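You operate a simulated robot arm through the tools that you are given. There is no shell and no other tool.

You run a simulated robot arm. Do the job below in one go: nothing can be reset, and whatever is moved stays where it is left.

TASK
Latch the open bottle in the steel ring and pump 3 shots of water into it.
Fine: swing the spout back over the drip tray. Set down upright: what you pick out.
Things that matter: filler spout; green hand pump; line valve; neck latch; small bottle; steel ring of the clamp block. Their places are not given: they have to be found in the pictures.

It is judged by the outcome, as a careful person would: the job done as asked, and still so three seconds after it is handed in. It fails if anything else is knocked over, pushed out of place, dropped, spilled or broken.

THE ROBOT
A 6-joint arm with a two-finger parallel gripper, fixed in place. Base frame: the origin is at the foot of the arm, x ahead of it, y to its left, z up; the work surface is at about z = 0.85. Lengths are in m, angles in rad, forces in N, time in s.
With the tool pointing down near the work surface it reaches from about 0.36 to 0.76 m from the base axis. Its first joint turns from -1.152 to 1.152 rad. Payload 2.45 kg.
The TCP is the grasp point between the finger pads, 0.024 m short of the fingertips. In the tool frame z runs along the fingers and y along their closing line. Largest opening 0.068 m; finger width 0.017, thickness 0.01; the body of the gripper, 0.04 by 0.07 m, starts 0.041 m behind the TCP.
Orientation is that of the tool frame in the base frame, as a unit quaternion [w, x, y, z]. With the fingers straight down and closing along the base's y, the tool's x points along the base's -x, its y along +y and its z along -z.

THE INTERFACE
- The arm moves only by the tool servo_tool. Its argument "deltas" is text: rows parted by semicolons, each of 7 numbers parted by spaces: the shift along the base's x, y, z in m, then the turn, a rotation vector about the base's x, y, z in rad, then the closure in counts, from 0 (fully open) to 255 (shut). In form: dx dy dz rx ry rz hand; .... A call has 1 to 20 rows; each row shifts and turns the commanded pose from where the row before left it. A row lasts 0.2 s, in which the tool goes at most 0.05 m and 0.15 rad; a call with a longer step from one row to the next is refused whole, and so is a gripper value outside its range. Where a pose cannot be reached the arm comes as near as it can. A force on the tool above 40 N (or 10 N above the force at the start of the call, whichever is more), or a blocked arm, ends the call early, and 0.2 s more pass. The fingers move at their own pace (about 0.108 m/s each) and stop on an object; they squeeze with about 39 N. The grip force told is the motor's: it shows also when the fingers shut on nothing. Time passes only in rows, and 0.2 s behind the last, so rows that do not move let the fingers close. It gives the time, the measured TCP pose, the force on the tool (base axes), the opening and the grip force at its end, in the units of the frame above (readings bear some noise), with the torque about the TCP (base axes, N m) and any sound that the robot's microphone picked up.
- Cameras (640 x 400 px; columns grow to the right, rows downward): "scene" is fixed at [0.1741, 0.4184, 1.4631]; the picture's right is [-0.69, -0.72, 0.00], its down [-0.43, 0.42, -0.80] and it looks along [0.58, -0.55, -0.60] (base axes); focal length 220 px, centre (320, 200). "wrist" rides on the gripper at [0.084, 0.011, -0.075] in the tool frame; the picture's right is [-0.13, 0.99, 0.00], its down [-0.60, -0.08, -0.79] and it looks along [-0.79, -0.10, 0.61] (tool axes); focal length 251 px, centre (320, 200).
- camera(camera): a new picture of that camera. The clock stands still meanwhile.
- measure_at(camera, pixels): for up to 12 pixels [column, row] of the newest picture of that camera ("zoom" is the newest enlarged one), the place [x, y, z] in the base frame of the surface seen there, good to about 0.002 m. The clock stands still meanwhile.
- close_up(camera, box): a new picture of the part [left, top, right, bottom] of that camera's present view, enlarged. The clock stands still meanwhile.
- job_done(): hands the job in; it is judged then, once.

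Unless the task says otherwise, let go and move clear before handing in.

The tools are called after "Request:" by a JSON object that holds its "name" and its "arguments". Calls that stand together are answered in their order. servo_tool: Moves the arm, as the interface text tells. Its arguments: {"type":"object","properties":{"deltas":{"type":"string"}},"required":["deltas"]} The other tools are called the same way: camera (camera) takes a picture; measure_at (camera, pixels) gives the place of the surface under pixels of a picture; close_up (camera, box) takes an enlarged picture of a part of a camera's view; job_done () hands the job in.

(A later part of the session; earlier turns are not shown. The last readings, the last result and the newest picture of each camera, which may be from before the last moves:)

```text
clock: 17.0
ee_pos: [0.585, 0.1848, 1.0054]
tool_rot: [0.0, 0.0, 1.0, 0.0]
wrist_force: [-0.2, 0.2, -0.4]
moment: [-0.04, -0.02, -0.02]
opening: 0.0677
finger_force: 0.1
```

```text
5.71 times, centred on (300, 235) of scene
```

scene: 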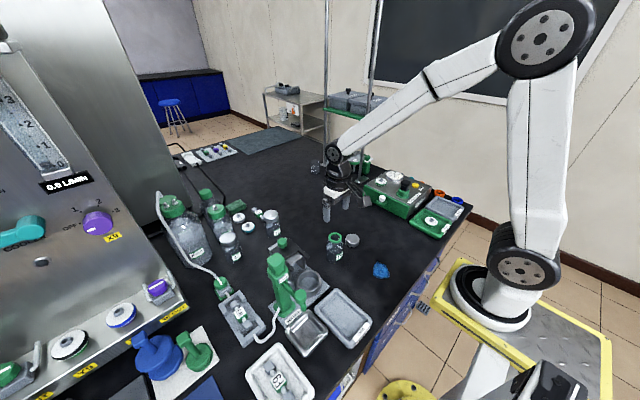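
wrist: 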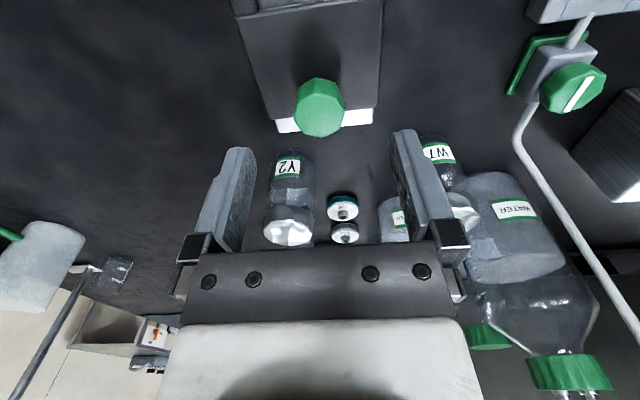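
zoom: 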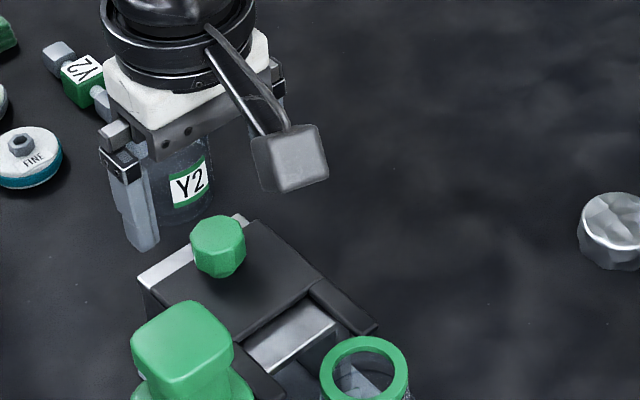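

The knob at wrist (320,107) lies centred between the fingers. Before lowering I'll check how far the neighbouring Y2 bottle is.

Request:
{"name": "measure_at", "arguments": {"camera": "wrist", "pixels": [[290, 230], [270, 235], [310, 235], [288, 165], [320, 95], [305, 107], [336, 107], [320, 125], [340, 212], [285, 190]]}}

Request:
{"name": "measure_at", "arguments": {"camera": "scene", "pixels": [[272, 212], [268, 214], [276, 214], [273, 230]]}}

```text
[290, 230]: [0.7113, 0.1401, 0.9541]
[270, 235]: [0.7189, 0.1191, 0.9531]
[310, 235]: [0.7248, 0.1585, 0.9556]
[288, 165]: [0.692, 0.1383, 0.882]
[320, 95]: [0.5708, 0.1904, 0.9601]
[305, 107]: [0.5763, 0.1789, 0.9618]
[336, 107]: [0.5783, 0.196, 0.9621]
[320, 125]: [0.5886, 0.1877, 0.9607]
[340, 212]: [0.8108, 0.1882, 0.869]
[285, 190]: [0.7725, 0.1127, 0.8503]
```

```text
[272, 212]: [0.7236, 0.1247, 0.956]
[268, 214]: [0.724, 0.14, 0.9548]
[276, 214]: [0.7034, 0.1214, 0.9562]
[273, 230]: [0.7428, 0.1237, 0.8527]
```

Y2 stands at x≈0.715, about 0.13 m away, so it's clear. I'll lower to TCP z≈0.966 around the knob and close on it.

Request:
{"name": "servo_tool", "arguments": {"deltas": "0 0 -0.02 0 0 0 0; 0 0 -0.015 0 0 0 0; 0 0 -0.0045 0 0 0 0; 0 0 0 0 0 0 0; 0 0 0 0 0 0 100; 0 0 0 0 0 0 200; 0 0 0 0 0 0 255; 0 0 0 0 0 0 255"}}

Request:
{"name": "camera", "arguments": {"camera": "wrist"}}

Request:
{"name": "close_up", "arguments": {"camera": "scene", "box": [255, 210, 345, 280]}}

```text
clock: 18.8
ee_pos: [0.5831, 0.1853, 0.9648]
tool_rot: [0.001, 0.0, 1.0, -0.001]
wrist_force: [0.1, -6.2, -1.0]
moment: [0.19, -0.11, 0.01]
opening: 0.0279
finger_force: 42.7
```

```text
taken
```

wrist: 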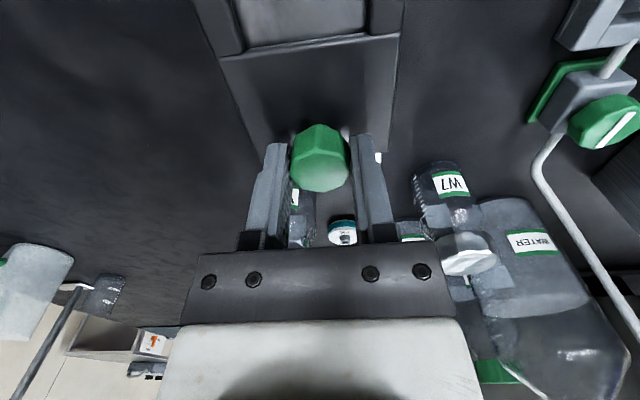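

```text
5.71 times, centred on (300, 245) of scene
```

zoom: 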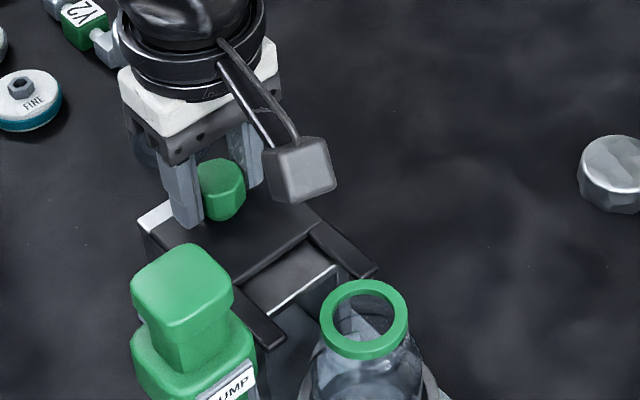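

The knob is gripped (opening 0.028). I'll pull it toward the bottle (−x) in small steps and watch the force and sound.

Request:
{"name": "servo_tool", "arguments": {"deltas": "-0.003 -0.0003 0 0 0 0 255; -0.004 0 0 0 0 0 255; -0.004 0 0 0 0 0 255; 0 0 0 0 0 0 255"}}

Request:
{"name": "close_up", "arguments": {"camera": "scene", "box": [255, 210, 345, 280]}}

```text
clock: 19.8
ee_pos: [0.5714, 0.1845, 0.9649]
tool_rot: [0.0, 0.001, 1.0, 0.0]
wrist_force: [1.7, -1.0, -7.5]
moment: [0.24, -0.03, -0.05]
opening: 0.0279
finger_force: 42.6
```

```text
5.71 times, centred on (300, 245) of scene
```

zoom: 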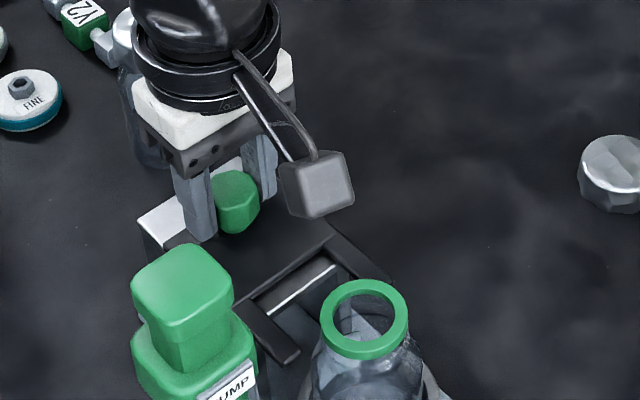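

The latch slides freely with about 2 N of resistance, and its fork arms are advancing toward the neck. I'll continue pulling in small steps.

Request:
{"name": "servo_tool", "arguments": {"deltas": "-0.004 0 0 0 0 0 255; -0.004 0 0 0 0 0 255; -0.004 0 0 0 0 0 255; -0.004 0 0 0 0 0 255; 0 0 0 0 0 0 255"}}

Request:
{"name": "close_up", "arguments": {"camera": "scene", "box": [255, 220, 345, 290]}}

Request:
{"name": "camera", "arguments": {"camera": "wrist"}}

```text
clock: 21.0
ee_pos: [0.5558, 0.1857, 0.9645]
tool_rot: [0.001, 0.0, 1.0, 0.0]
wrist_force: [1.6, 7.0, -5.7]
moment: [0.4, 0.92, 0.03]
opening: 0.0276
finger_force: 42.2
```

```text
5.71 times, centred on (300, 255) of scene
```

zoom: 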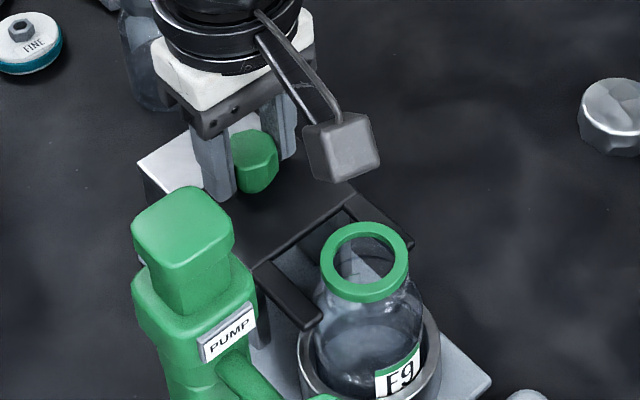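

```text
taken
```

wrist: 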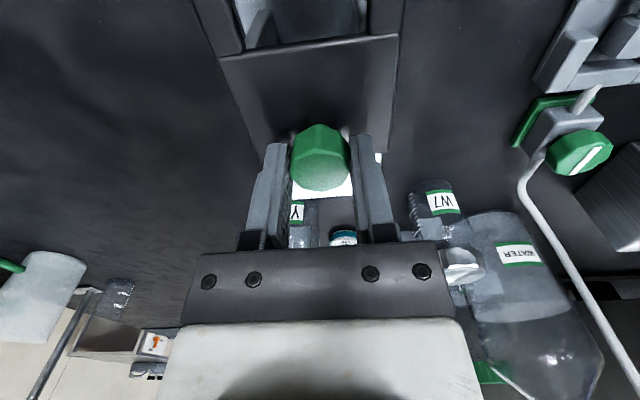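

The latch has moved about 27 mm and the fork tips now flank the neck. A moment of 0.9 N m has appeared, so I'll use 2 mm steps from here.

Request:
{"name": "servo_tool", "arguments": {"deltas": "-0.002 -0.0003 0 0 0 0 255; -0.002 0 0 0 0 0 255; 0 0 0 0 0 0 255"}}

Request:
{"name": "close_up", "arguments": {"camera": "scene", "box": [265, 230, 345, 290]}}

```text
clock: 21.8
ee_pos: [0.5525, 0.1854, 0.9646]
tool_rot: [0.0, 0.0, 1.0, -0.001]
wrist_force: [1.0, 9.2, -5.9]
moment: [0.36, 0.8, 0.05]
opening: 0.0275
finger_force: 42.1
```

```text
6.67 times, centred on (305, 260) of scene
```

zoom: 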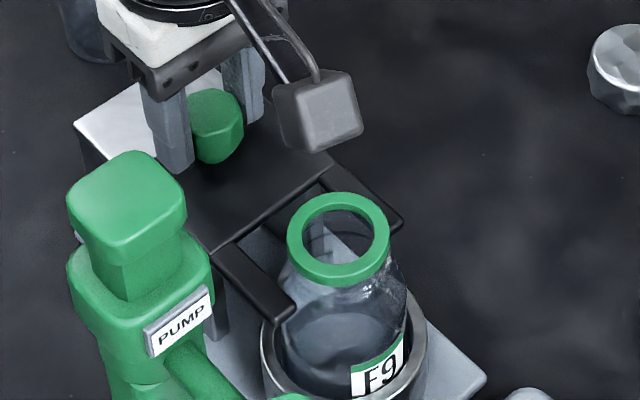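

It still slides with only about 1 N along x; the sideways 9 N comes from a slight y offset. I'll nudge y by +0.8 mm and keep pulling.

Request:
{"name": "servo_tool", "arguments": {"deltas": "-0.002 0.0008 0 0 0 0 255; -0.003 0 0 0 0 0 255; -0.003 0 0 0 0 0 255; 0 0 0 0 0 0 255"}}

Request:
{"name": "close_up", "arguments": {"camera": "scene", "box": [265, 230, 345, 290]}}

```text
clock: 22.8
ee_pos: [0.5436, 0.1858, 0.9645]
tool_rot: [0.001, 0.001, 1.0, 0.0]
wrist_force: [0.8, 3.7, -8.6]
moment: [0.17, -0.45, -0.03]
opening: 0.0279
finger_force: 42.3
```

```text
6.67 times, centred on (305, 260) of scene
```

zoom: 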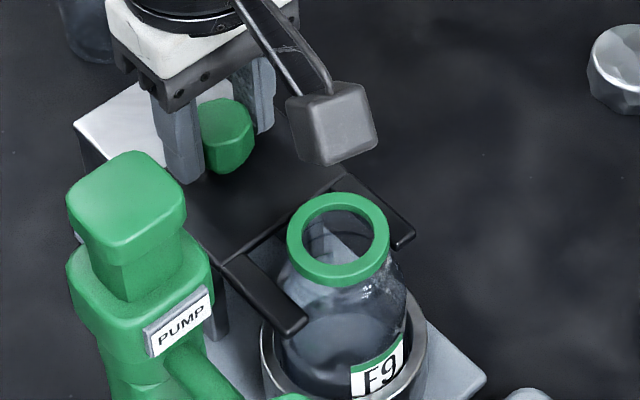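

The latch has travelled about 39 mm, with no stop yet and the bottle unmoved. I'll continue in small steps until it seats.

Request:
{"name": "servo_tool", "arguments": {"deltas": "-0.002 0.0003 0 0 0 0 255; -0.002 0 0 0 0 0 255; -0.002 0 0 0 0 0 255; 0 0 0 0 0 0 255"}}

Request:
{"name": "close_up", "arguments": {"camera": "scene", "box": [265, 230, 345, 290]}}

```text
clock: 23.8
ee_pos: [0.5382, 0.1862, 0.9644]
tool_rot: [-0.001, 0.0, 1.0, -0.001]
wrist_force: [1.1, -10.2, -9.9]
moment: [0.13, -1.01, -0.1]
opening: 0.0276
finger_force: 42.4
```

```text
6.67 times, centred on (305, 260) of scene
```

zoom: 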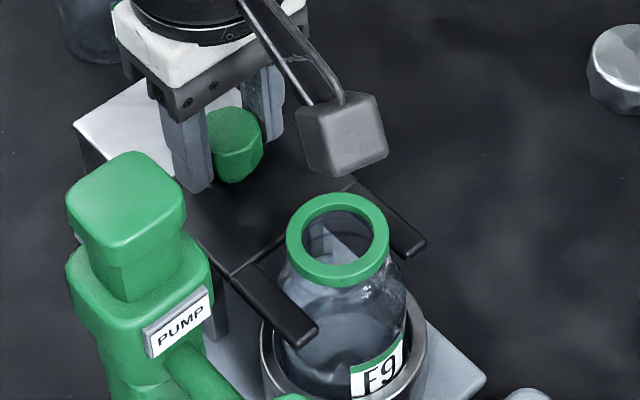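

Travel is now about 45 mm and the crossbar is nearly at the neck. I'll correct y by −0.5 mm and continue in 1.5 mm steps.

Request:
{"name": "servo_tool", "arguments": {"deltas": "-0.0015 -0.0005 0 0 0 0 255; -0.0015 0 0 0 0 0 255; 0 0 0 0 0 0 255"}}

Request:
{"name": "servo_tool", "arguments": {"deltas": "-0.0015 0 0 0 0 0 255; -0.0015 0 0 0 0 0 255; 0 0 0 0 0 0 255"}}

Request:
{"name": "close_up", "arguments": {"camera": "scene", "box": [265, 230, 345, 290]}}

```text
clock: 24.6
ee_pos: [0.5372, 0.186, 0.9648]
tool_rot: [0.0, 0.0, 1.0, -0.001]
wrist_force: [0.5, -9.2, -8.3]
moment: [0.21, 0.77, 0.02]
opening: 0.0281
finger_force: 42.7
```

```text
clock: 25.4
ee_pos: [0.5346, 0.1851, 0.9651]
tool_rot: [0.002, 0.0, 1.0, 0.0]
wrist_force: [12.3, -15.3, -6.8]
moment: [-0.35, 0.52, -0.07]
opening: 0.0275
finger_force: 42.4
```

```text
6.67 times, centred on (305, 260) of scene
```

zoom: 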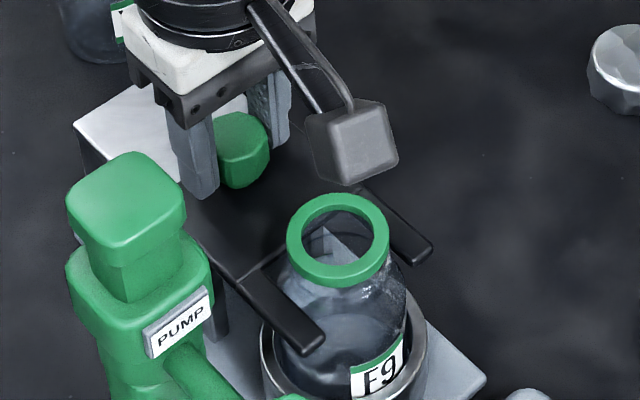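

A resisting 12 N along x has appeared at about 50 mm of travel, so the latch is near its end stop. I'll relieve the sideways force and push 1 mm more to feel for the stop.

Request:
{"name": "servo_tool", "arguments": {"deltas": "0 -0.0007 0 0 0 0 255; -0.001 0 0 0 0 0 255; 0 0 0 0 0 0 255"}}

Request:
{"name": "close_up", "arguments": {"camera": "scene", "box": [280, 240, 340, 285]}}

Request:
{"name": "camera", "arguments": {"camera": "wrist"}}

```text
clock: 26.2
ee_pos: [0.5339, 0.1843, 0.9654]
tool_rot: [0.002, 0.0, 1.0, 0.002]
wrist_force: [26.2, -7.6, -17.5]
moment: [-0.31, -0.32, 0.06]
opening: 0.028
finger_force: 42.6
```

```text
8.89 times, centred on (310, 262) of scene
```

zoom: 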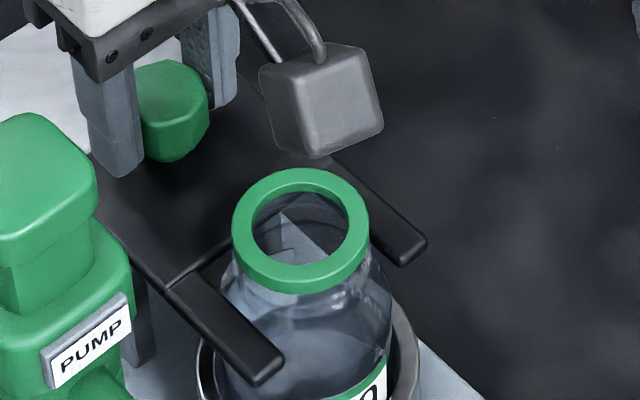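

```text
taken
```

wrist: 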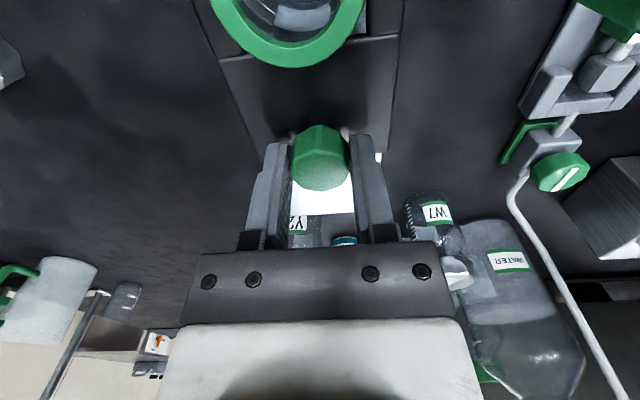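

Resistance rose to 26 N while x held at 0.534, so the latch is at its end stop, with arms past both sides of the neck and the bottle unmoved. I'll relax the push, let go of the knob and see whether it stays.

Request:
{"name": "servo_tool", "arguments": {"deltas": "0.001 0 0.0003 0 0 0 255; 0 0 0 0 0 0 200; 0 0 0 0 0 0 80; 0 0 0 0 0 0 0; 0 0 0 0 0 0 0"}}

Request:
{"name": "camera", "arguments": {"camera": "wrist"}}

Request:
{"name": "close_up", "arguments": {"camera": "scene", "box": [260, 220, 340, 290]}}

```text
clock: 27.4
ee_pos: [0.5322, 0.1853, 0.9672]
tool_rot: [0.0, 0.0, 1.0, 0.0]
wrist_force: [-0.9, 0.1, 0.1]
moment: [-0.01, 0.04, 0.02]
opening: 0.068
finger_force: 0.1
```

```text
taken
```

wrist: 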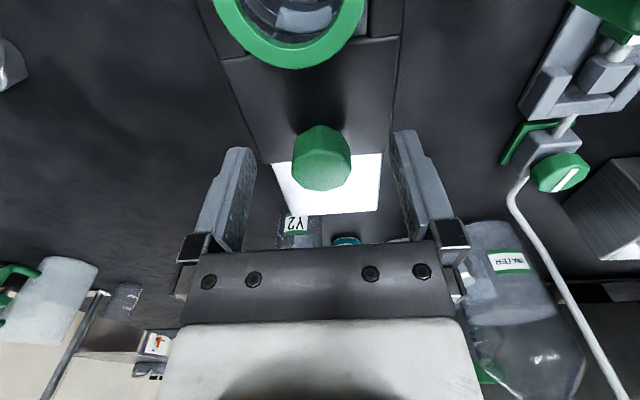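

```text
5.71 times, centred on (300, 255) of scene
```

zoom: 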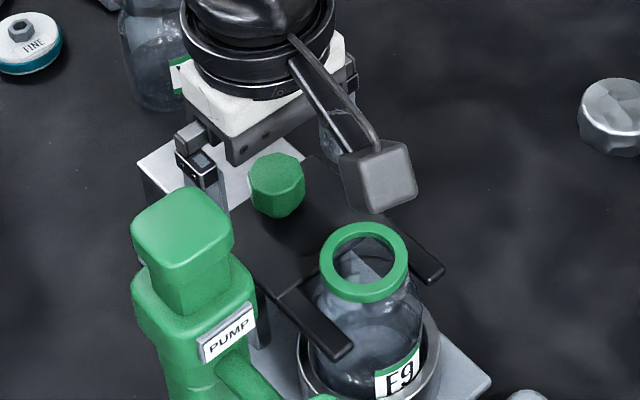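

The latch stays forward after release. I'll rise to z≈1.12 and check the latch from both cameras.

Request:
{"name": "servo_tool", "arguments": {"deltas": "0 0 0.02 0 0 0 0; 0 0 0.03 0 0 0 0; 0 0 0.04 0 0 0 0; 0 0 0.04 0 0 0 0; 0 0 0.03 0 0 0 0; 0 0 0 0 0 0 0"}}

Request:
{"name": "camera", "arguments": {"camera": "scene"}}

Request:
{"name": "close_up", "arguments": {"camera": "scene", "box": [265, 225, 345, 285]}}

Request:
{"name": "measure_at", "arguments": {"camera": "zoom", "pixels": [[308, 340], [410, 260], [340, 200], [305, 245], [370, 245], [340, 285], [250, 130], [225, 140], [275, 145], [280, 270], [170, 80], [440, 180]]}}

```text
clock: 28.8
ee_pos: [0.5305, 0.1832, 1.1256]
tool_rot: [0.0, 0.0, 1.0, 0.0]
wrist_force: [0.3, 0.7, 0.2]
moment: [0.0, 0.03, 0.0]
opening: 0.068
finger_force: 0.0
```

```text
taken
```

scene: 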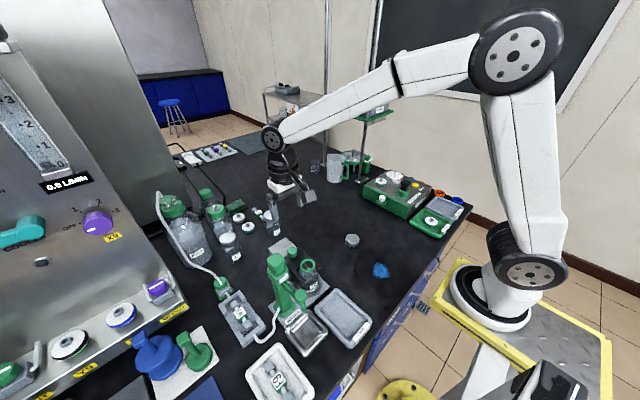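

```text
6.67 times, centred on (305, 255) of scene
```

zoom: 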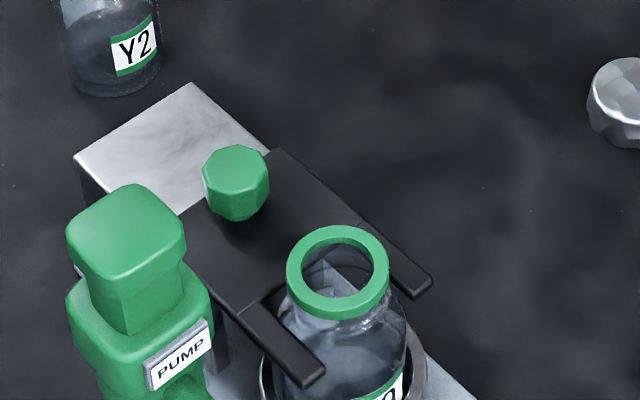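

```text
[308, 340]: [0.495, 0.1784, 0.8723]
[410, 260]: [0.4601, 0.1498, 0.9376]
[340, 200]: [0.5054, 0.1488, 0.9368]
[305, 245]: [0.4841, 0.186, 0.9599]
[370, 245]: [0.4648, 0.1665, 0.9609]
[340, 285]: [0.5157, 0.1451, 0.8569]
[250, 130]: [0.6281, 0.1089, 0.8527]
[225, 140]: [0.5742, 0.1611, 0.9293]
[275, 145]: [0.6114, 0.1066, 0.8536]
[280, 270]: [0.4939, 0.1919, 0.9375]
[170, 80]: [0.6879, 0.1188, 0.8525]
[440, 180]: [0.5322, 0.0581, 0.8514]
```

The fork sits either side of the neck below the rim. Now I'll measure the pump head and the spout to plan the swing.

Request:
{"name": "close_up", "arguments": {"camera": "scene", "box": [255, 245, 325, 325]}}

Request:
{"name": "measure_at", "arguments": {"camera": "zoom", "pixels": [[190, 55], [120, 95], [175, 130], [237, 90], [180, 90], [195, 215], [250, 175], [275, 190], [310, 240], [340, 250], [365, 230], [365, 330]]}}

Request:
{"name": "camera", "arguments": {"camera": "wrist"}}

```text
5.00 times, centred on (290, 285) of scene
```

zoom: 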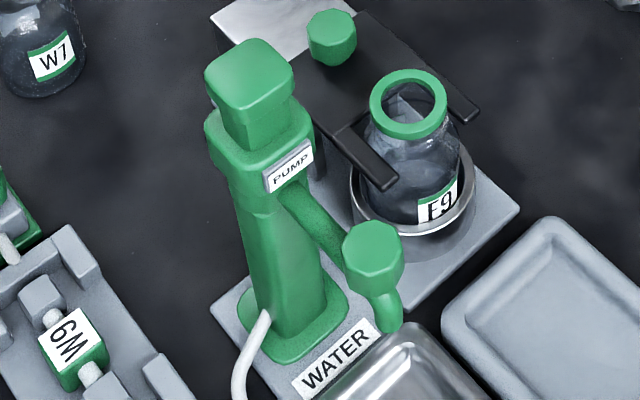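

```text
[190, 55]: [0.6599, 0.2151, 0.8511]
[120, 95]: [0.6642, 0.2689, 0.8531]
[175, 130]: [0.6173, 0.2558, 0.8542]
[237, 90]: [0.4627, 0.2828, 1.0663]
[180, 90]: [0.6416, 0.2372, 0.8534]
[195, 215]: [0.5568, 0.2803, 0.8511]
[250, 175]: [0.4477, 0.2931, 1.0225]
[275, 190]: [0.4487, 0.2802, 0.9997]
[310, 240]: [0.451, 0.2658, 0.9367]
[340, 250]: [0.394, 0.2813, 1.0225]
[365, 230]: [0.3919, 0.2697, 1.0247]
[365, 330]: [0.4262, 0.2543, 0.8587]
```

```text
taken
```

wrist: 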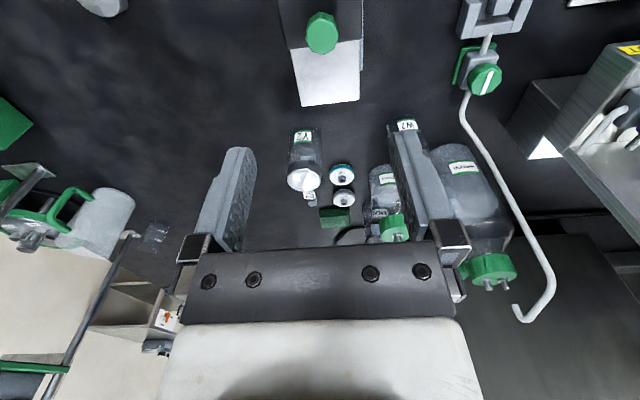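

I need the pump head's corners and the spout head's outline. I'll measure those in a tighter zoom.

Request:
{"name": "close_up", "arguments": {"camera": "scene", "box": [262, 245, 312, 285]}}

Request:
{"name": "measure_at", "arguments": {"camera": "zoom", "pixels": [[215, 70], [105, 130], [180, 185], [285, 115], [190, 120], [150, 95], [250, 90], [140, 160], [230, 150], [100, 260], [250, 320], [130, 230]]}}

Request:
{"name": "close_up", "arguments": {"camera": "scene", "box": [285, 275, 335, 315]}}

Request:
{"name": "measure_at", "arguments": {"camera": "zoom", "pixels": [[230, 130], [185, 150], [280, 150], [235, 175], [230, 105], [200, 120], [265, 120], [260, 250], [275, 265], [240, 220], [170, 130], [130, 80]]}}

```text
10.00 times, centred on (287, 265) of scene
```

zoom: 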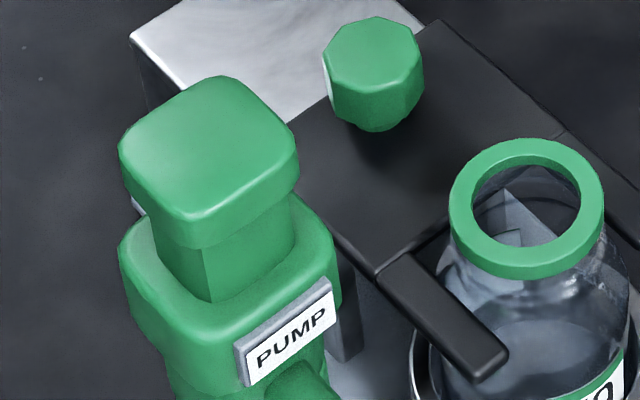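

```text
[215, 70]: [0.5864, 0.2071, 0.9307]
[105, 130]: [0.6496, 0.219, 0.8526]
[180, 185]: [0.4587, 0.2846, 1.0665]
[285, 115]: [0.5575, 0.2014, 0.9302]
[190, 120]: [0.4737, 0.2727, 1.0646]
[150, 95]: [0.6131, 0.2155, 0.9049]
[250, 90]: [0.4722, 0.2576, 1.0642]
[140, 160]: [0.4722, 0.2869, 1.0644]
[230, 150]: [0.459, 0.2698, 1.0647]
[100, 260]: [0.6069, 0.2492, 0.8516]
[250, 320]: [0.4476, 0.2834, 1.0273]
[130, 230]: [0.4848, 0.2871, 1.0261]
```

```text
10.00 times, centred on (310, 295) of scene
```

zoom: 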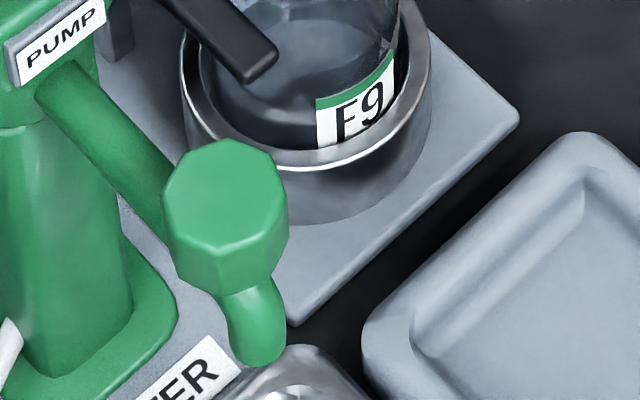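

```text
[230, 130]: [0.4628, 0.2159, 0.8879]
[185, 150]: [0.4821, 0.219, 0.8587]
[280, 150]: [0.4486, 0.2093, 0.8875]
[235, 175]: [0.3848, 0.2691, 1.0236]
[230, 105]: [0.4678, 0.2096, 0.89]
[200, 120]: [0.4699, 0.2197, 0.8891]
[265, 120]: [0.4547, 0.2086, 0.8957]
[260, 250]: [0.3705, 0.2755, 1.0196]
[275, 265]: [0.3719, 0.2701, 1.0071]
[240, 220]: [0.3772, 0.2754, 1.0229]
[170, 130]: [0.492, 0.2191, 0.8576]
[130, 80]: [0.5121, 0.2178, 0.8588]
```

The pump axis is near (0.4655, 0.2735), the spout head centre near (0.384, 0.2745) with its top at z≈1.024, and the ring is 90° round from it. I'll move above the spout head, staying higher than the pump.

Request:
{"name": "servo_tool", "arguments": {"deltas": "0 0 0.02 0 0 0 0; -0.0247 0.0151 0 0 0 0 0; -0.0247 0.0151 0 0 0 0 0; -0.0247 0.0151 0 0 0 0 0; -0.0246 0.0151 0 0 0 0 0; -0.0246 0.0151 0 0 0 0 0; -0.0246 0.015 0 0 0 0 0; 0 0 0 0 0 0 0"}}

Request:
{"name": "camera", "arguments": {"camera": "wrist"}}

Request:
{"name": "close_up", "arguments": {"camera": "scene", "box": [240, 200, 340, 320]}}

```text
clock: 30.6
ee_pos: [0.384, 0.2759, 1.1442]
tool_rot: [0.0, 0.0, 1.0, -0.001]
wrist_force: [-0.4, 0.3, -0.2]
moment: [0.01, 0.0, 0.01]
opening: 0.0682
finger_force: 0.0
```

```text
taken
```

wrist: 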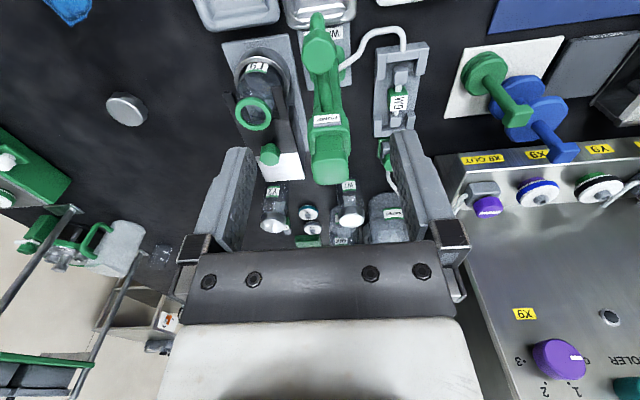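

```text
3.33 times, centred on (290, 260) of scene
```

zoom: 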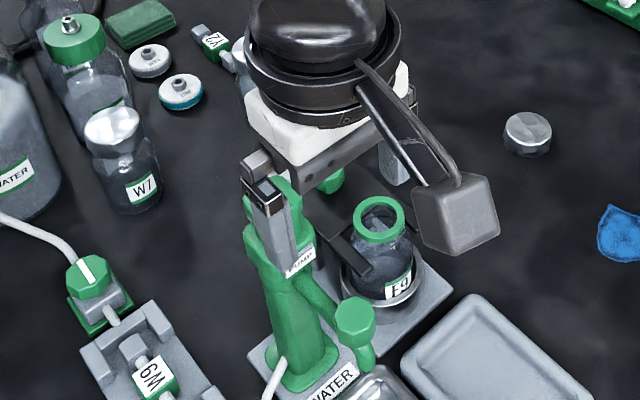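

From here the spout head is at wrist (319,48), nearly in line with the fingers. I'll zoom in and measure it and the pump.

Request:
{"name": "close_up", "arguments": {"camera": "wrist", "box": [270, 0, 370, 190]}}

Request:
{"name": "measure_at", "arguments": {"camera": "wrist", "pixels": [[319, 50], [306, 50], [332, 50], [319, 68], [319, 38], [316, 20], [328, 85], [331, 165], [316, 165], [346, 165], [331, 180], [331, 140]]}}

```text
2.11 times, centred on (320, 95) of wrist
```

zoom: 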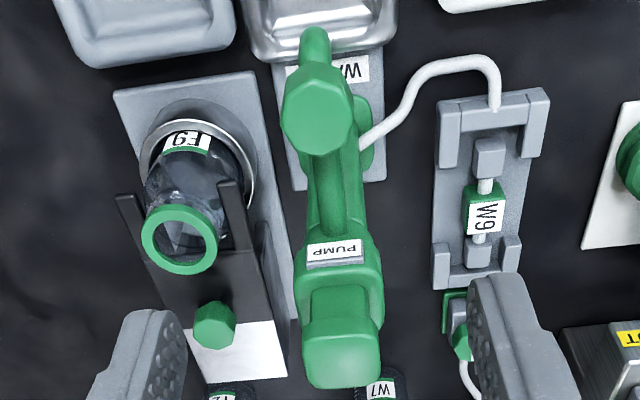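

```text
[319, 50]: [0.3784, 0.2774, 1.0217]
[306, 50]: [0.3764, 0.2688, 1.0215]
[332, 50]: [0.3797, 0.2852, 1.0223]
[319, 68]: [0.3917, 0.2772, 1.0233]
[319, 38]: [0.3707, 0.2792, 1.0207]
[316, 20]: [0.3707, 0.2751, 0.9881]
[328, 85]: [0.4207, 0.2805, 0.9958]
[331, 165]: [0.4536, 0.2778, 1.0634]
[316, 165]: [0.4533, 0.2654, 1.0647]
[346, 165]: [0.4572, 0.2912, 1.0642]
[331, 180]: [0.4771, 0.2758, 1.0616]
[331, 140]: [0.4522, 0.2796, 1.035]
```

The spout head centre is about (0.382, 0.2735). I'll come down with open fingers to just above it and check the alignment.

Request:
{"name": "servo_tool", "arguments": {"deltas": "-0.001 -0.0005 -0.03 0 0 0 0; -0.001 -0.0003 -0.03 0 0 0 0; 0 0 -0.025 0 0 0 0; 0 0 0 0 0 0 0"}}

Request:
{"name": "camera", "arguments": {"camera": "wrist"}}

Request:
{"name": "close_up", "arguments": {"camera": "scene", "box": [250, 230, 340, 320]}}

```text
clock: 31.6
ee_pos: [0.3833, 0.275, 1.0604]
tool_rot: [0.001, 0.001, 1.0, 0.0]
wrist_force: [-0.9, 0.1, 0.5]
moment: [-0.01, -0.03, 0.01]
opening: 0.0683
finger_force: 0.0
```

```text
taken
```

wrist: 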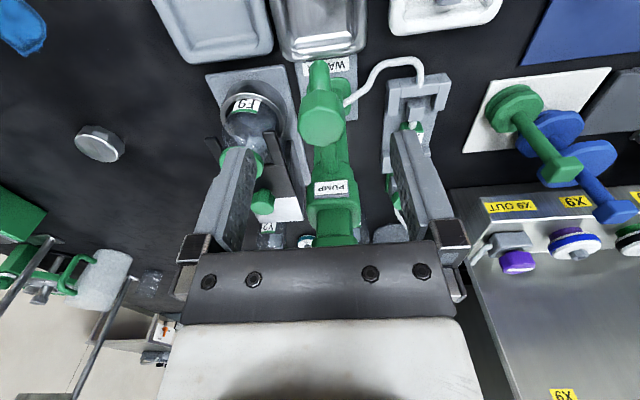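

```text
4.44 times, centred on (295, 275) of scene
```

zoom: 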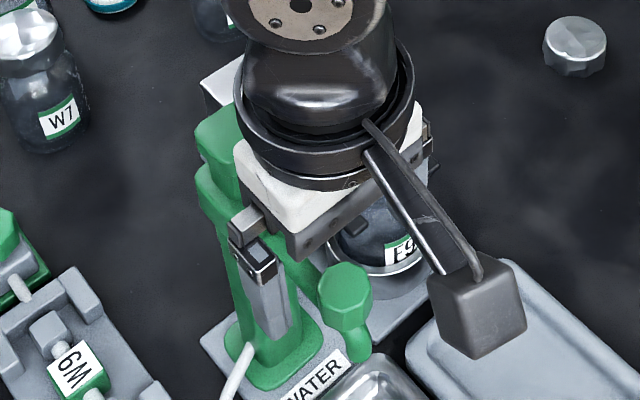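

The head (columns 300–345) is centred between the fingers. I'll lower to TCP z≈1.016, then close to a loose cage around the head, leaving a few mm of play.

Request:
{"name": "servo_tool", "arguments": {"deltas": "0 0 -0.02 0 0 0 0; 0 0 -0.015 0 0 0 0; 0 0 -0.01 0 0 0 0; 0 0 0 0 0 0 60; 0 0 0 0 0 0 110; 0 0 0 0 0 0 125; 0 0 0 0 0 0 125"}}

Request:
{"name": "camera", "arguments": {"camera": "wrist"}}

Request:
{"name": "close_up", "arguments": {"camera": "scene", "box": [250, 230, 340, 320]}}

```text
clock: 33.2
ee_pos: [0.383, 0.274, 1.0155]
tool_rot: [-0.001, 0.0, 1.0, -0.001]
wrist_force: [-0.3, -0.9, -0.4]
moment: [0.02, -0.01, 0.05]
opening: 0.0348
finger_force: 0.1
```

```text
taken
```

wrist: 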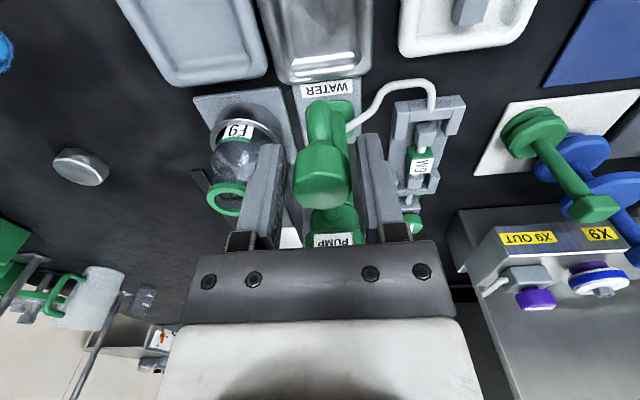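

```text
4.44 times, centred on (295, 275) of scene
```

zoom: 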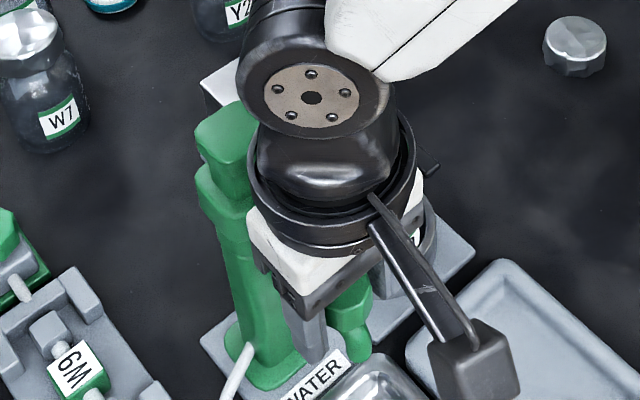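

The fingers cage the head loosely at an opening of 0.035. I'll narrow slightly and start the arc about the pump axis, turning the tool with it (first quarter of the swing).

Request:
{"name": "servo_tool", "arguments": {"deltas": "0 0 0 0 0 0 142; 0.00040 -0.00818 0 0 0 0.0982 142; 0.00120 -0.00811 0 0 0 0.0982 142; 0.00199 -0.00795 0 0 0 0.0982 142; 0.00276 -0.00772 0 0 0 0.0982 142; 0 0 0 0 0 0 142"}}

Request:
{"name": "camera", "arguments": {"camera": "wrist"}}

Request:
{"name": "close_up", "arguments": {"camera": "scene", "box": [250, 230, 340, 320]}}

```text
clock: 34.6
ee_pos: [0.3893, 0.242, 1.0159]
tool_rot: [0.0, -0.195, 0.981, 0.0]
wrist_force: [0.1, 0.0, 0.3]
moment: [0.02, -0.02, 0.03]
opening: 0.0303
finger_force: 0.5
```

```text
taken
```

wrist: 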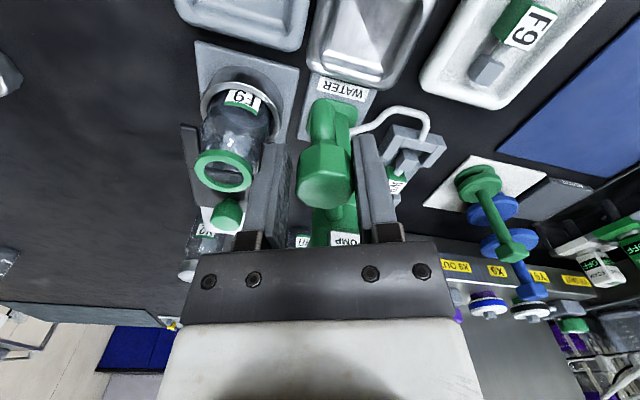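

```text
4.44 times, centred on (295, 275) of scene
```

zoom: 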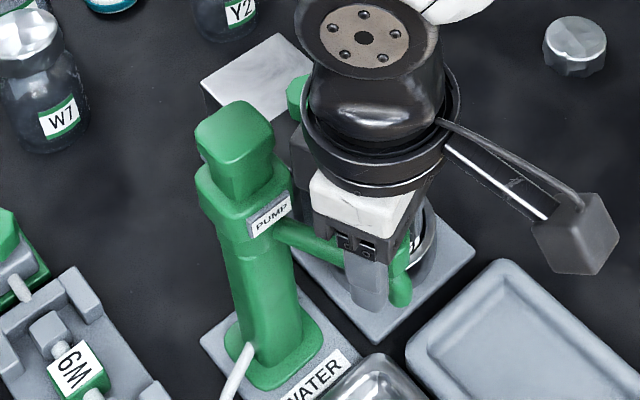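

The spout swings along freely inside the finger cage, with almost no force. I'll continue the arc with the next steps.

Request:
{"name": "servo_tool", "arguments": {"deltas": "0.00350 -0.00741 0 0 0 0.0982 142; 0.00421 -0.00703 0 0 0 0.0982 142; 0.00488 -0.00658 0 0 0 0.0982 142; 0.00550 -0.00607 0 0 0 0.0982 142; 0.00607 -0.00550 0 0 0 0.0982 142; 0.00658 -0.00488 0 0 0 0.0982 142; 0 0 0 0 0 0 142"}}

Request:
{"name": "camera", "arguments": {"camera": "wrist"}}

Request:
{"name": "close_up", "arguments": {"camera": "scene", "box": [250, 230, 340, 320]}}

```text
clock: 36.2
ee_pos: [0.4196, 0.204, 1.0165]
tool_rot: [0.0, -0.472, 0.881, 0.0]
wrist_force: [0.0, 0.2, 1.1]
moment: [0.01, 0.01, 0.03]
opening: 0.0304
finger_force: 0.1
```

```text
taken
```

wrist: 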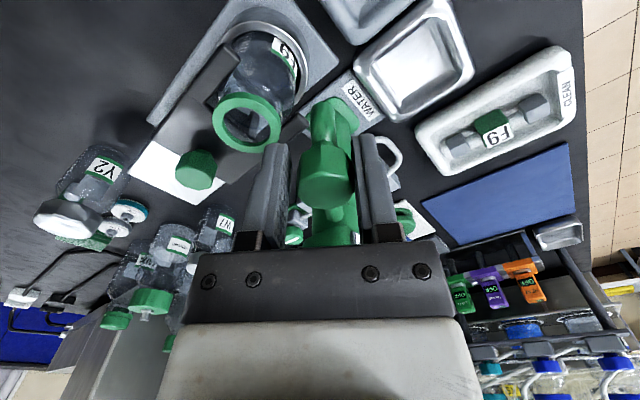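

```text
4.44 times, centred on (295, 275) of scene
```

zoom: 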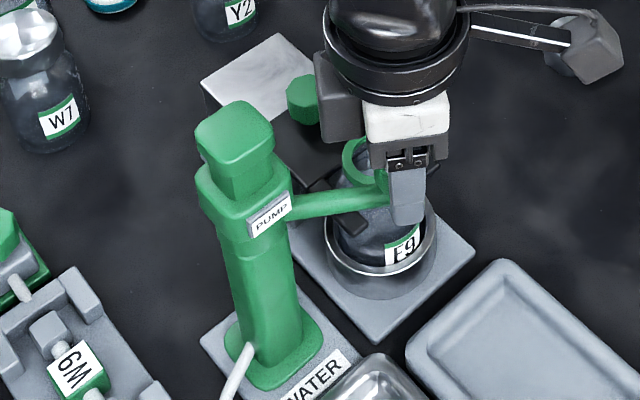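

The spout is about two-thirds round and still free. I'll complete the arc over the bottle, in two small parts.

Request:
{"name": "servo_tool", "arguments": {"deltas": "0.00703 -0.00421 0 0 0 0.0982 142; 0.00741 -0.00350 0 0 0 0.0982 142; 0.00772 -0.00276 0 0 0 0.0982 142; 0.00795 -0.00199 0 0 0 0.0982 142; 0 0 0 0 0 0 142"}}

Request:
{"name": "camera", "arguments": {"camera": "wrist"}}

Request:
{"name": "close_up", "arguments": {"camera": "scene", "box": [260, 230, 340, 300]}}

```text
clock: 37.4
ee_pos: [0.45, 0.1921, 1.017]
tool_rot: [0.0, -0.636, 0.772, 0.0]
wrist_force: [-0.3, 0.2, 0.5]
moment: [-0.02, -0.01, -0.02]
opening: 0.0299
finger_force: 0.0
```

```text
taken
```

wrist: 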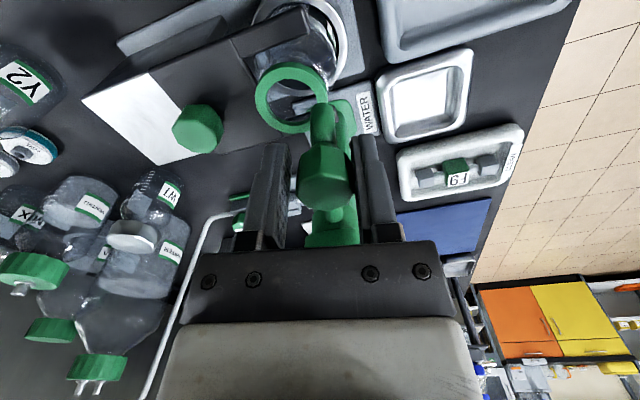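

```text
5.71 times, centred on (300, 265) of scene
```

zoom: 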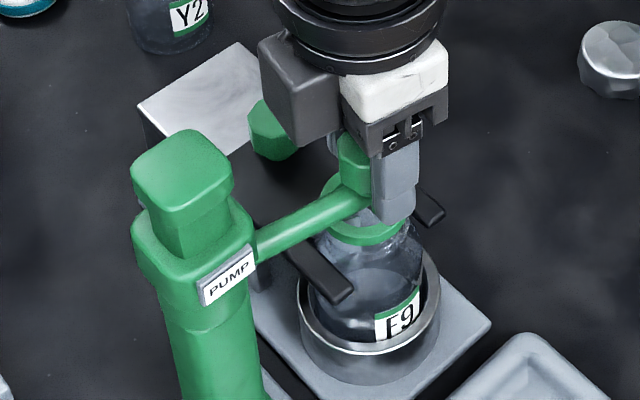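

The nozzle at wrist (322,115) still has to go about 10° further to the mouth centre at (292,98). I'll do the last two steps.

Request:
{"name": "servo_tool", "arguments": {"deltas": "0.00811 -0.00120 0 0 0 0.0982 142; 0.00818 -0.00040 0 0 0 0.0982 142; 0 0 0 0 0 0 142"}}

Request:
{"name": "camera", "arguments": {"camera": "wrist"}}

Request:
{"name": "close_up", "arguments": {"camera": "scene", "box": [270, 230, 340, 290]}}

Request:
{"name": "close_up", "arguments": {"camera": "wrist", "box": [240, 30, 400, 240]}}

```text
clock: 38.2
ee_pos: [0.4673, 0.191, 1.0154]
tool_rot: [0.0, 0.708, -0.706, 0.0]
wrist_force: [0.2, 0.1, -0.7]
moment: [-0.01, -0.02, 0.02]
opening: 0.0302
finger_force: 0.1
```

```text
taken
```

wrist: 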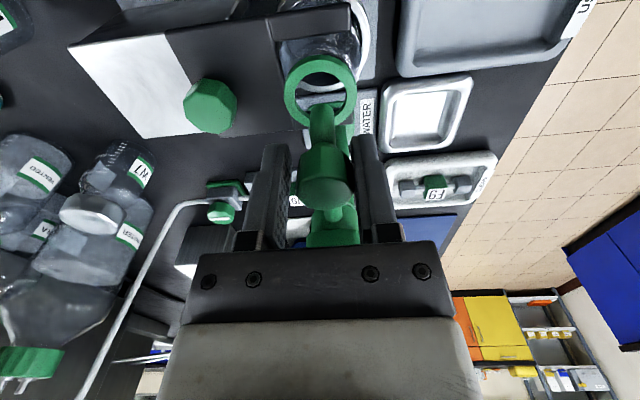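

```text
6.67 times, centred on (305, 260) of scene
```

zoom: 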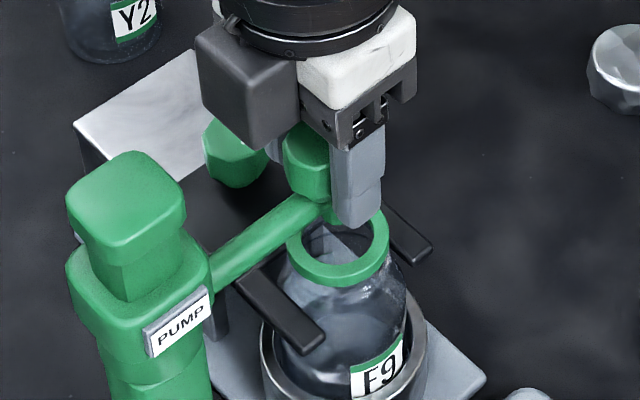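

```text
1.90 times, centred on (320, 135) of wrist
```

zoom: 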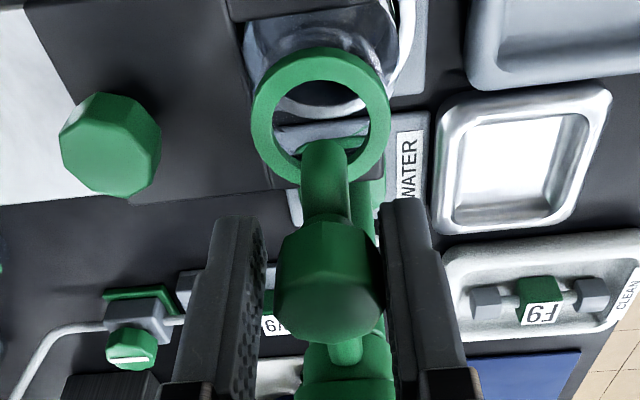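

The spout now points over the bottle. I'll measure the nozzle tip against the bottle mouth in this zoom to judge the overlap.

Request:
{"name": "measure_at", "arguments": {"camera": "zoom", "pixels": [[322, 148], [322, 160], [322, 185], [305, 160], [343, 160], [320, 62], [262, 110], [380, 110], [330, 175], [330, 225], [330, 290], [322, 142]]}}

Request:
{"name": "measure_at", "arguments": {"camera": "wrist", "pixels": [[320, 65], [290, 88], [350, 88], [300, 68], [340, 68], [295, 110], [348, 110], [335, 225], [210, 105], [321, 108], [321, 112], [330, 200]]}}

```text
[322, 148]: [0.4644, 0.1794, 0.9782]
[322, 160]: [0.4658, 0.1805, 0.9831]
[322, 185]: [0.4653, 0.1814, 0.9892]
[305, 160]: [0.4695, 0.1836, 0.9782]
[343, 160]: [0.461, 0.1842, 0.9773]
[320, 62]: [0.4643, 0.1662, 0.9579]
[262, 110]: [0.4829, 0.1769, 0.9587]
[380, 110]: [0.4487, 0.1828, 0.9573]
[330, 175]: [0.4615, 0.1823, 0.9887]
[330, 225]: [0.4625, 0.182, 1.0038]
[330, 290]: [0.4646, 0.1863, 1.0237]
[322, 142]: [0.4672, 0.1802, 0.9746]
```

```text
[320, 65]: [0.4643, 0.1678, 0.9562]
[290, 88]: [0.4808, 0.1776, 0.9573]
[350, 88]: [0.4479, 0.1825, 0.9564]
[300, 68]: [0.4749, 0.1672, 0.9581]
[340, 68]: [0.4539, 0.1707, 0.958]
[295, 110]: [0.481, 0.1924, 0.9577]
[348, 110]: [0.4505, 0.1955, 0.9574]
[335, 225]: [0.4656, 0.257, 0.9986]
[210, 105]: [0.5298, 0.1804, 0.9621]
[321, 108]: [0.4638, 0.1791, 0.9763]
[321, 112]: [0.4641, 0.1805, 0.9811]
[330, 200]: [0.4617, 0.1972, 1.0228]
```

The nozzle axis is at about (0.4655, 0.1865), over the mouth centre (0.465, 0.184) and about 15 mm above the rim. I'll open the fingers and rise clear of the spout.

Request:
{"name": "servo_tool", "arguments": {"deltas": "0 0 0 0 0 0 60; 0 0 0 0 0 0 60; 0 0 0.02 0 0 0 60; 0 0 0.03 0 0 0 60; 0 0 0.04 0 0 0 60; 0 0 0.04 0 0 0 60; 0 0 0 0 0 0 60"}}

Request:
{"name": "camera", "arguments": {"camera": "wrist"}}

Request:
{"name": "close_up", "arguments": {"camera": "scene", "box": [260, 230, 340, 300]}}

```text
clock: 39.8
ee_pos: [0.4673, 0.1899, 1.1455]
tool_rot: [-0.001, 0.708, -0.706, 0.0]
wrist_force: [-0.1, -0.5, 0.1]
moment: [0.02, 0.04, 0.01]
opening: 0.052
finger_force: 0.0
```

```text
taken
```

wrist: 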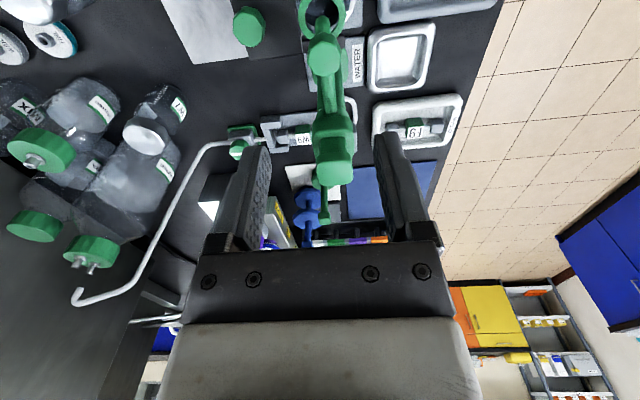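

```text
5.71 times, centred on (300, 265) of scene
```

zoom: 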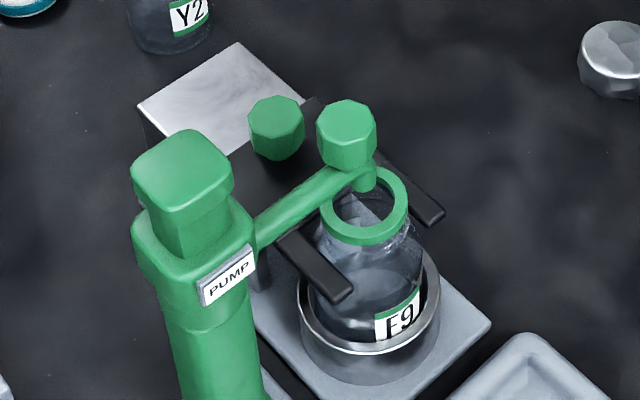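

The spout is released and stays over the bottle mouth. The supply hose's end near wrist (78,295) looks close to the water bottle's cap, so I'll check whether it is connected.

Request:
{"name": "close_up", "arguments": {"camera": "wrist", "box": [0, 80, 260, 320]}}

Request:
{"name": "measure_at", "arguments": {"camera": "wrist", "pixels": [[78, 296], [76, 290], [90, 300], [150, 265], [80, 266], [92, 270], [88, 248], [245, 145], [237, 152]]}}

Request:
{"name": "close_up", "arguments": {"camera": "scene", "box": [150, 180, 210, 230]}}

```text
1.67 times, centred on (130, 200) of wrist
```

zoom: 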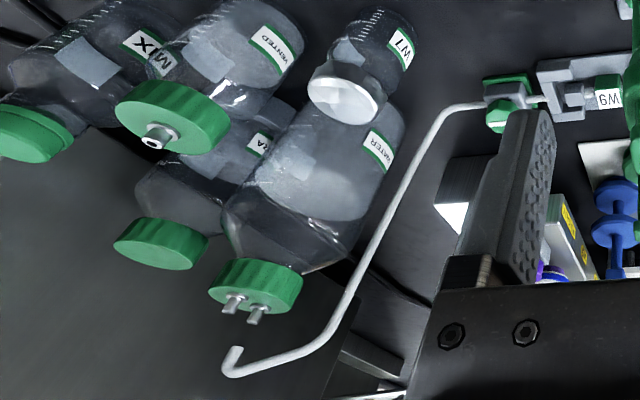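

```text
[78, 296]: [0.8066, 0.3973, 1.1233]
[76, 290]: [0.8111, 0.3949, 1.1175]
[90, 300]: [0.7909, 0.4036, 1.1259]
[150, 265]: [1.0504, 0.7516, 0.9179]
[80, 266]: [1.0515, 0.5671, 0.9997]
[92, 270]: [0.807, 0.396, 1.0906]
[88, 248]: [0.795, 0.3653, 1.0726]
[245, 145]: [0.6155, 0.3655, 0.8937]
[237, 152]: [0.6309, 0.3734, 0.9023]
```

```text
8.00 times, centred on (180, 205) of scene
```

zoom: 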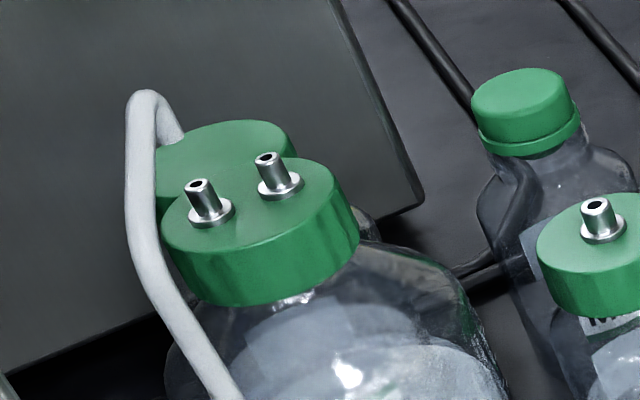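

The hose ends right above the bottle's cap stub, so I take it as connected. Next I'll shut the fingers and move over the pump head at about (0.466, 0.272).

Request:
{"name": "servo_tool", "arguments": {"deltas": "0 0 0 0 0 0 255; 0 0.02 0 0 0 0 255; 0 0.02 0 0 0 0 255; 0 0.02 0 0 0 0 255; 0 0.0215 0 0 0 0 255; 0 0 0 0 0 0 255; 0 0 0 0 0 0 255"}}

Request:
{"name": "camera", "arguments": {"camera": "wrist"}}

Request:
{"name": "close_up", "arguments": {"camera": "scene", "box": [250, 210, 340, 290]}}

```text
clock: 41.4
ee_pos: [0.4663, 0.2708, 1.1467]
tool_rot: [0.0, 0.708, -0.706, 0.0]
wrist_force: [0.7, -0.7, 0.3]
moment: [-0.02, -0.02, -0.03]
opening: 0.0002
finger_force: 24.1
```

```text
taken
```

wrist: 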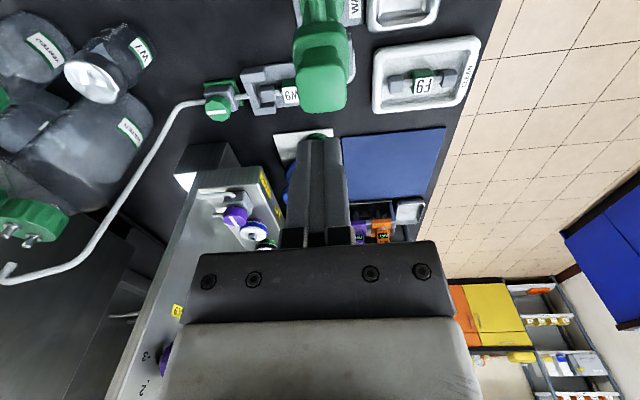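

```text
5.00 times, centred on (295, 250) of scene
```

zoom: 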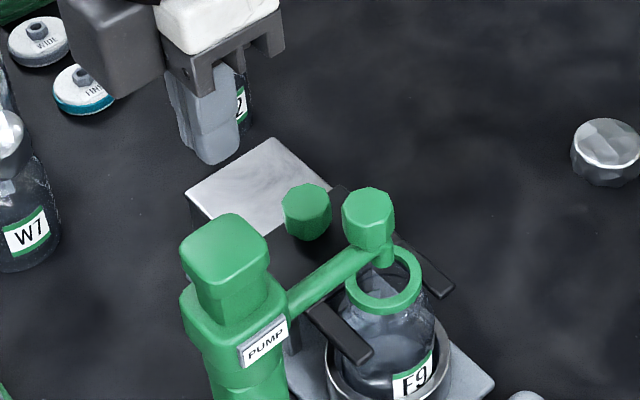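

The pump head (wrist columns 293–347) is centred under the shut fingertips. I'll come down to just above it.

Request:
{"name": "servo_tool", "arguments": {"deltas": "0 0 -0.02 0 0 0 255; 0 0 -0.02 0 0 0 255; 0 0 -0.01 0 0 0 255; 0 0 0 0 0 0 255"}}

Request:
{"name": "close_up", "arguments": {"camera": "scene", "box": [250, 220, 340, 300]}}

Request:
{"name": "camera", "arguments": {"camera": "wrist"}}

```text
clock: 42.4
ee_pos: [0.4663, 0.2719, 1.0956]
tool_rot: [0.0, 0.708, -0.706, 0.0]
wrist_force: [-0.1, 0.1, -0.3]
moment: [0.04, 0.0, 0.0]
opening: 0.0
finger_force: 23.6
```

```text
5.00 times, centred on (295, 260) of scene
```

zoom: 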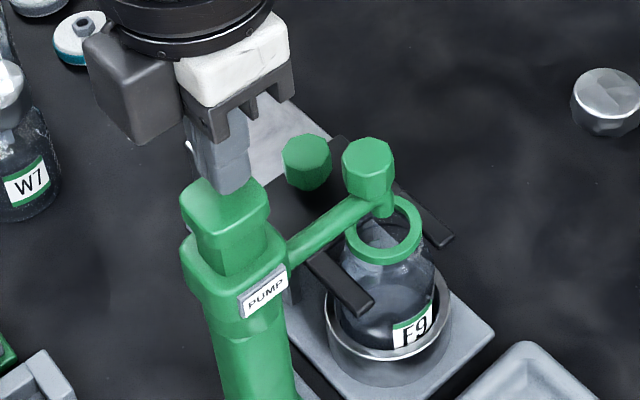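

```text
taken
```

wrist: 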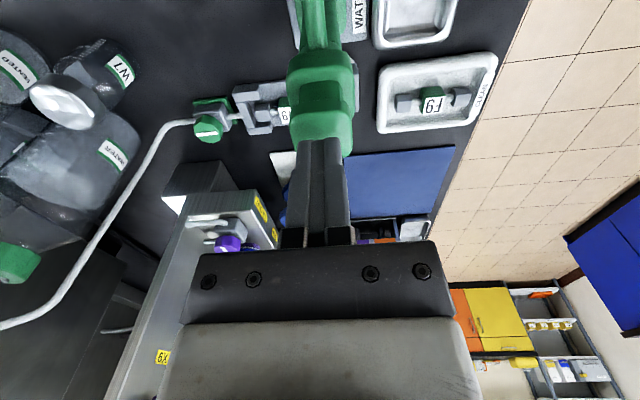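

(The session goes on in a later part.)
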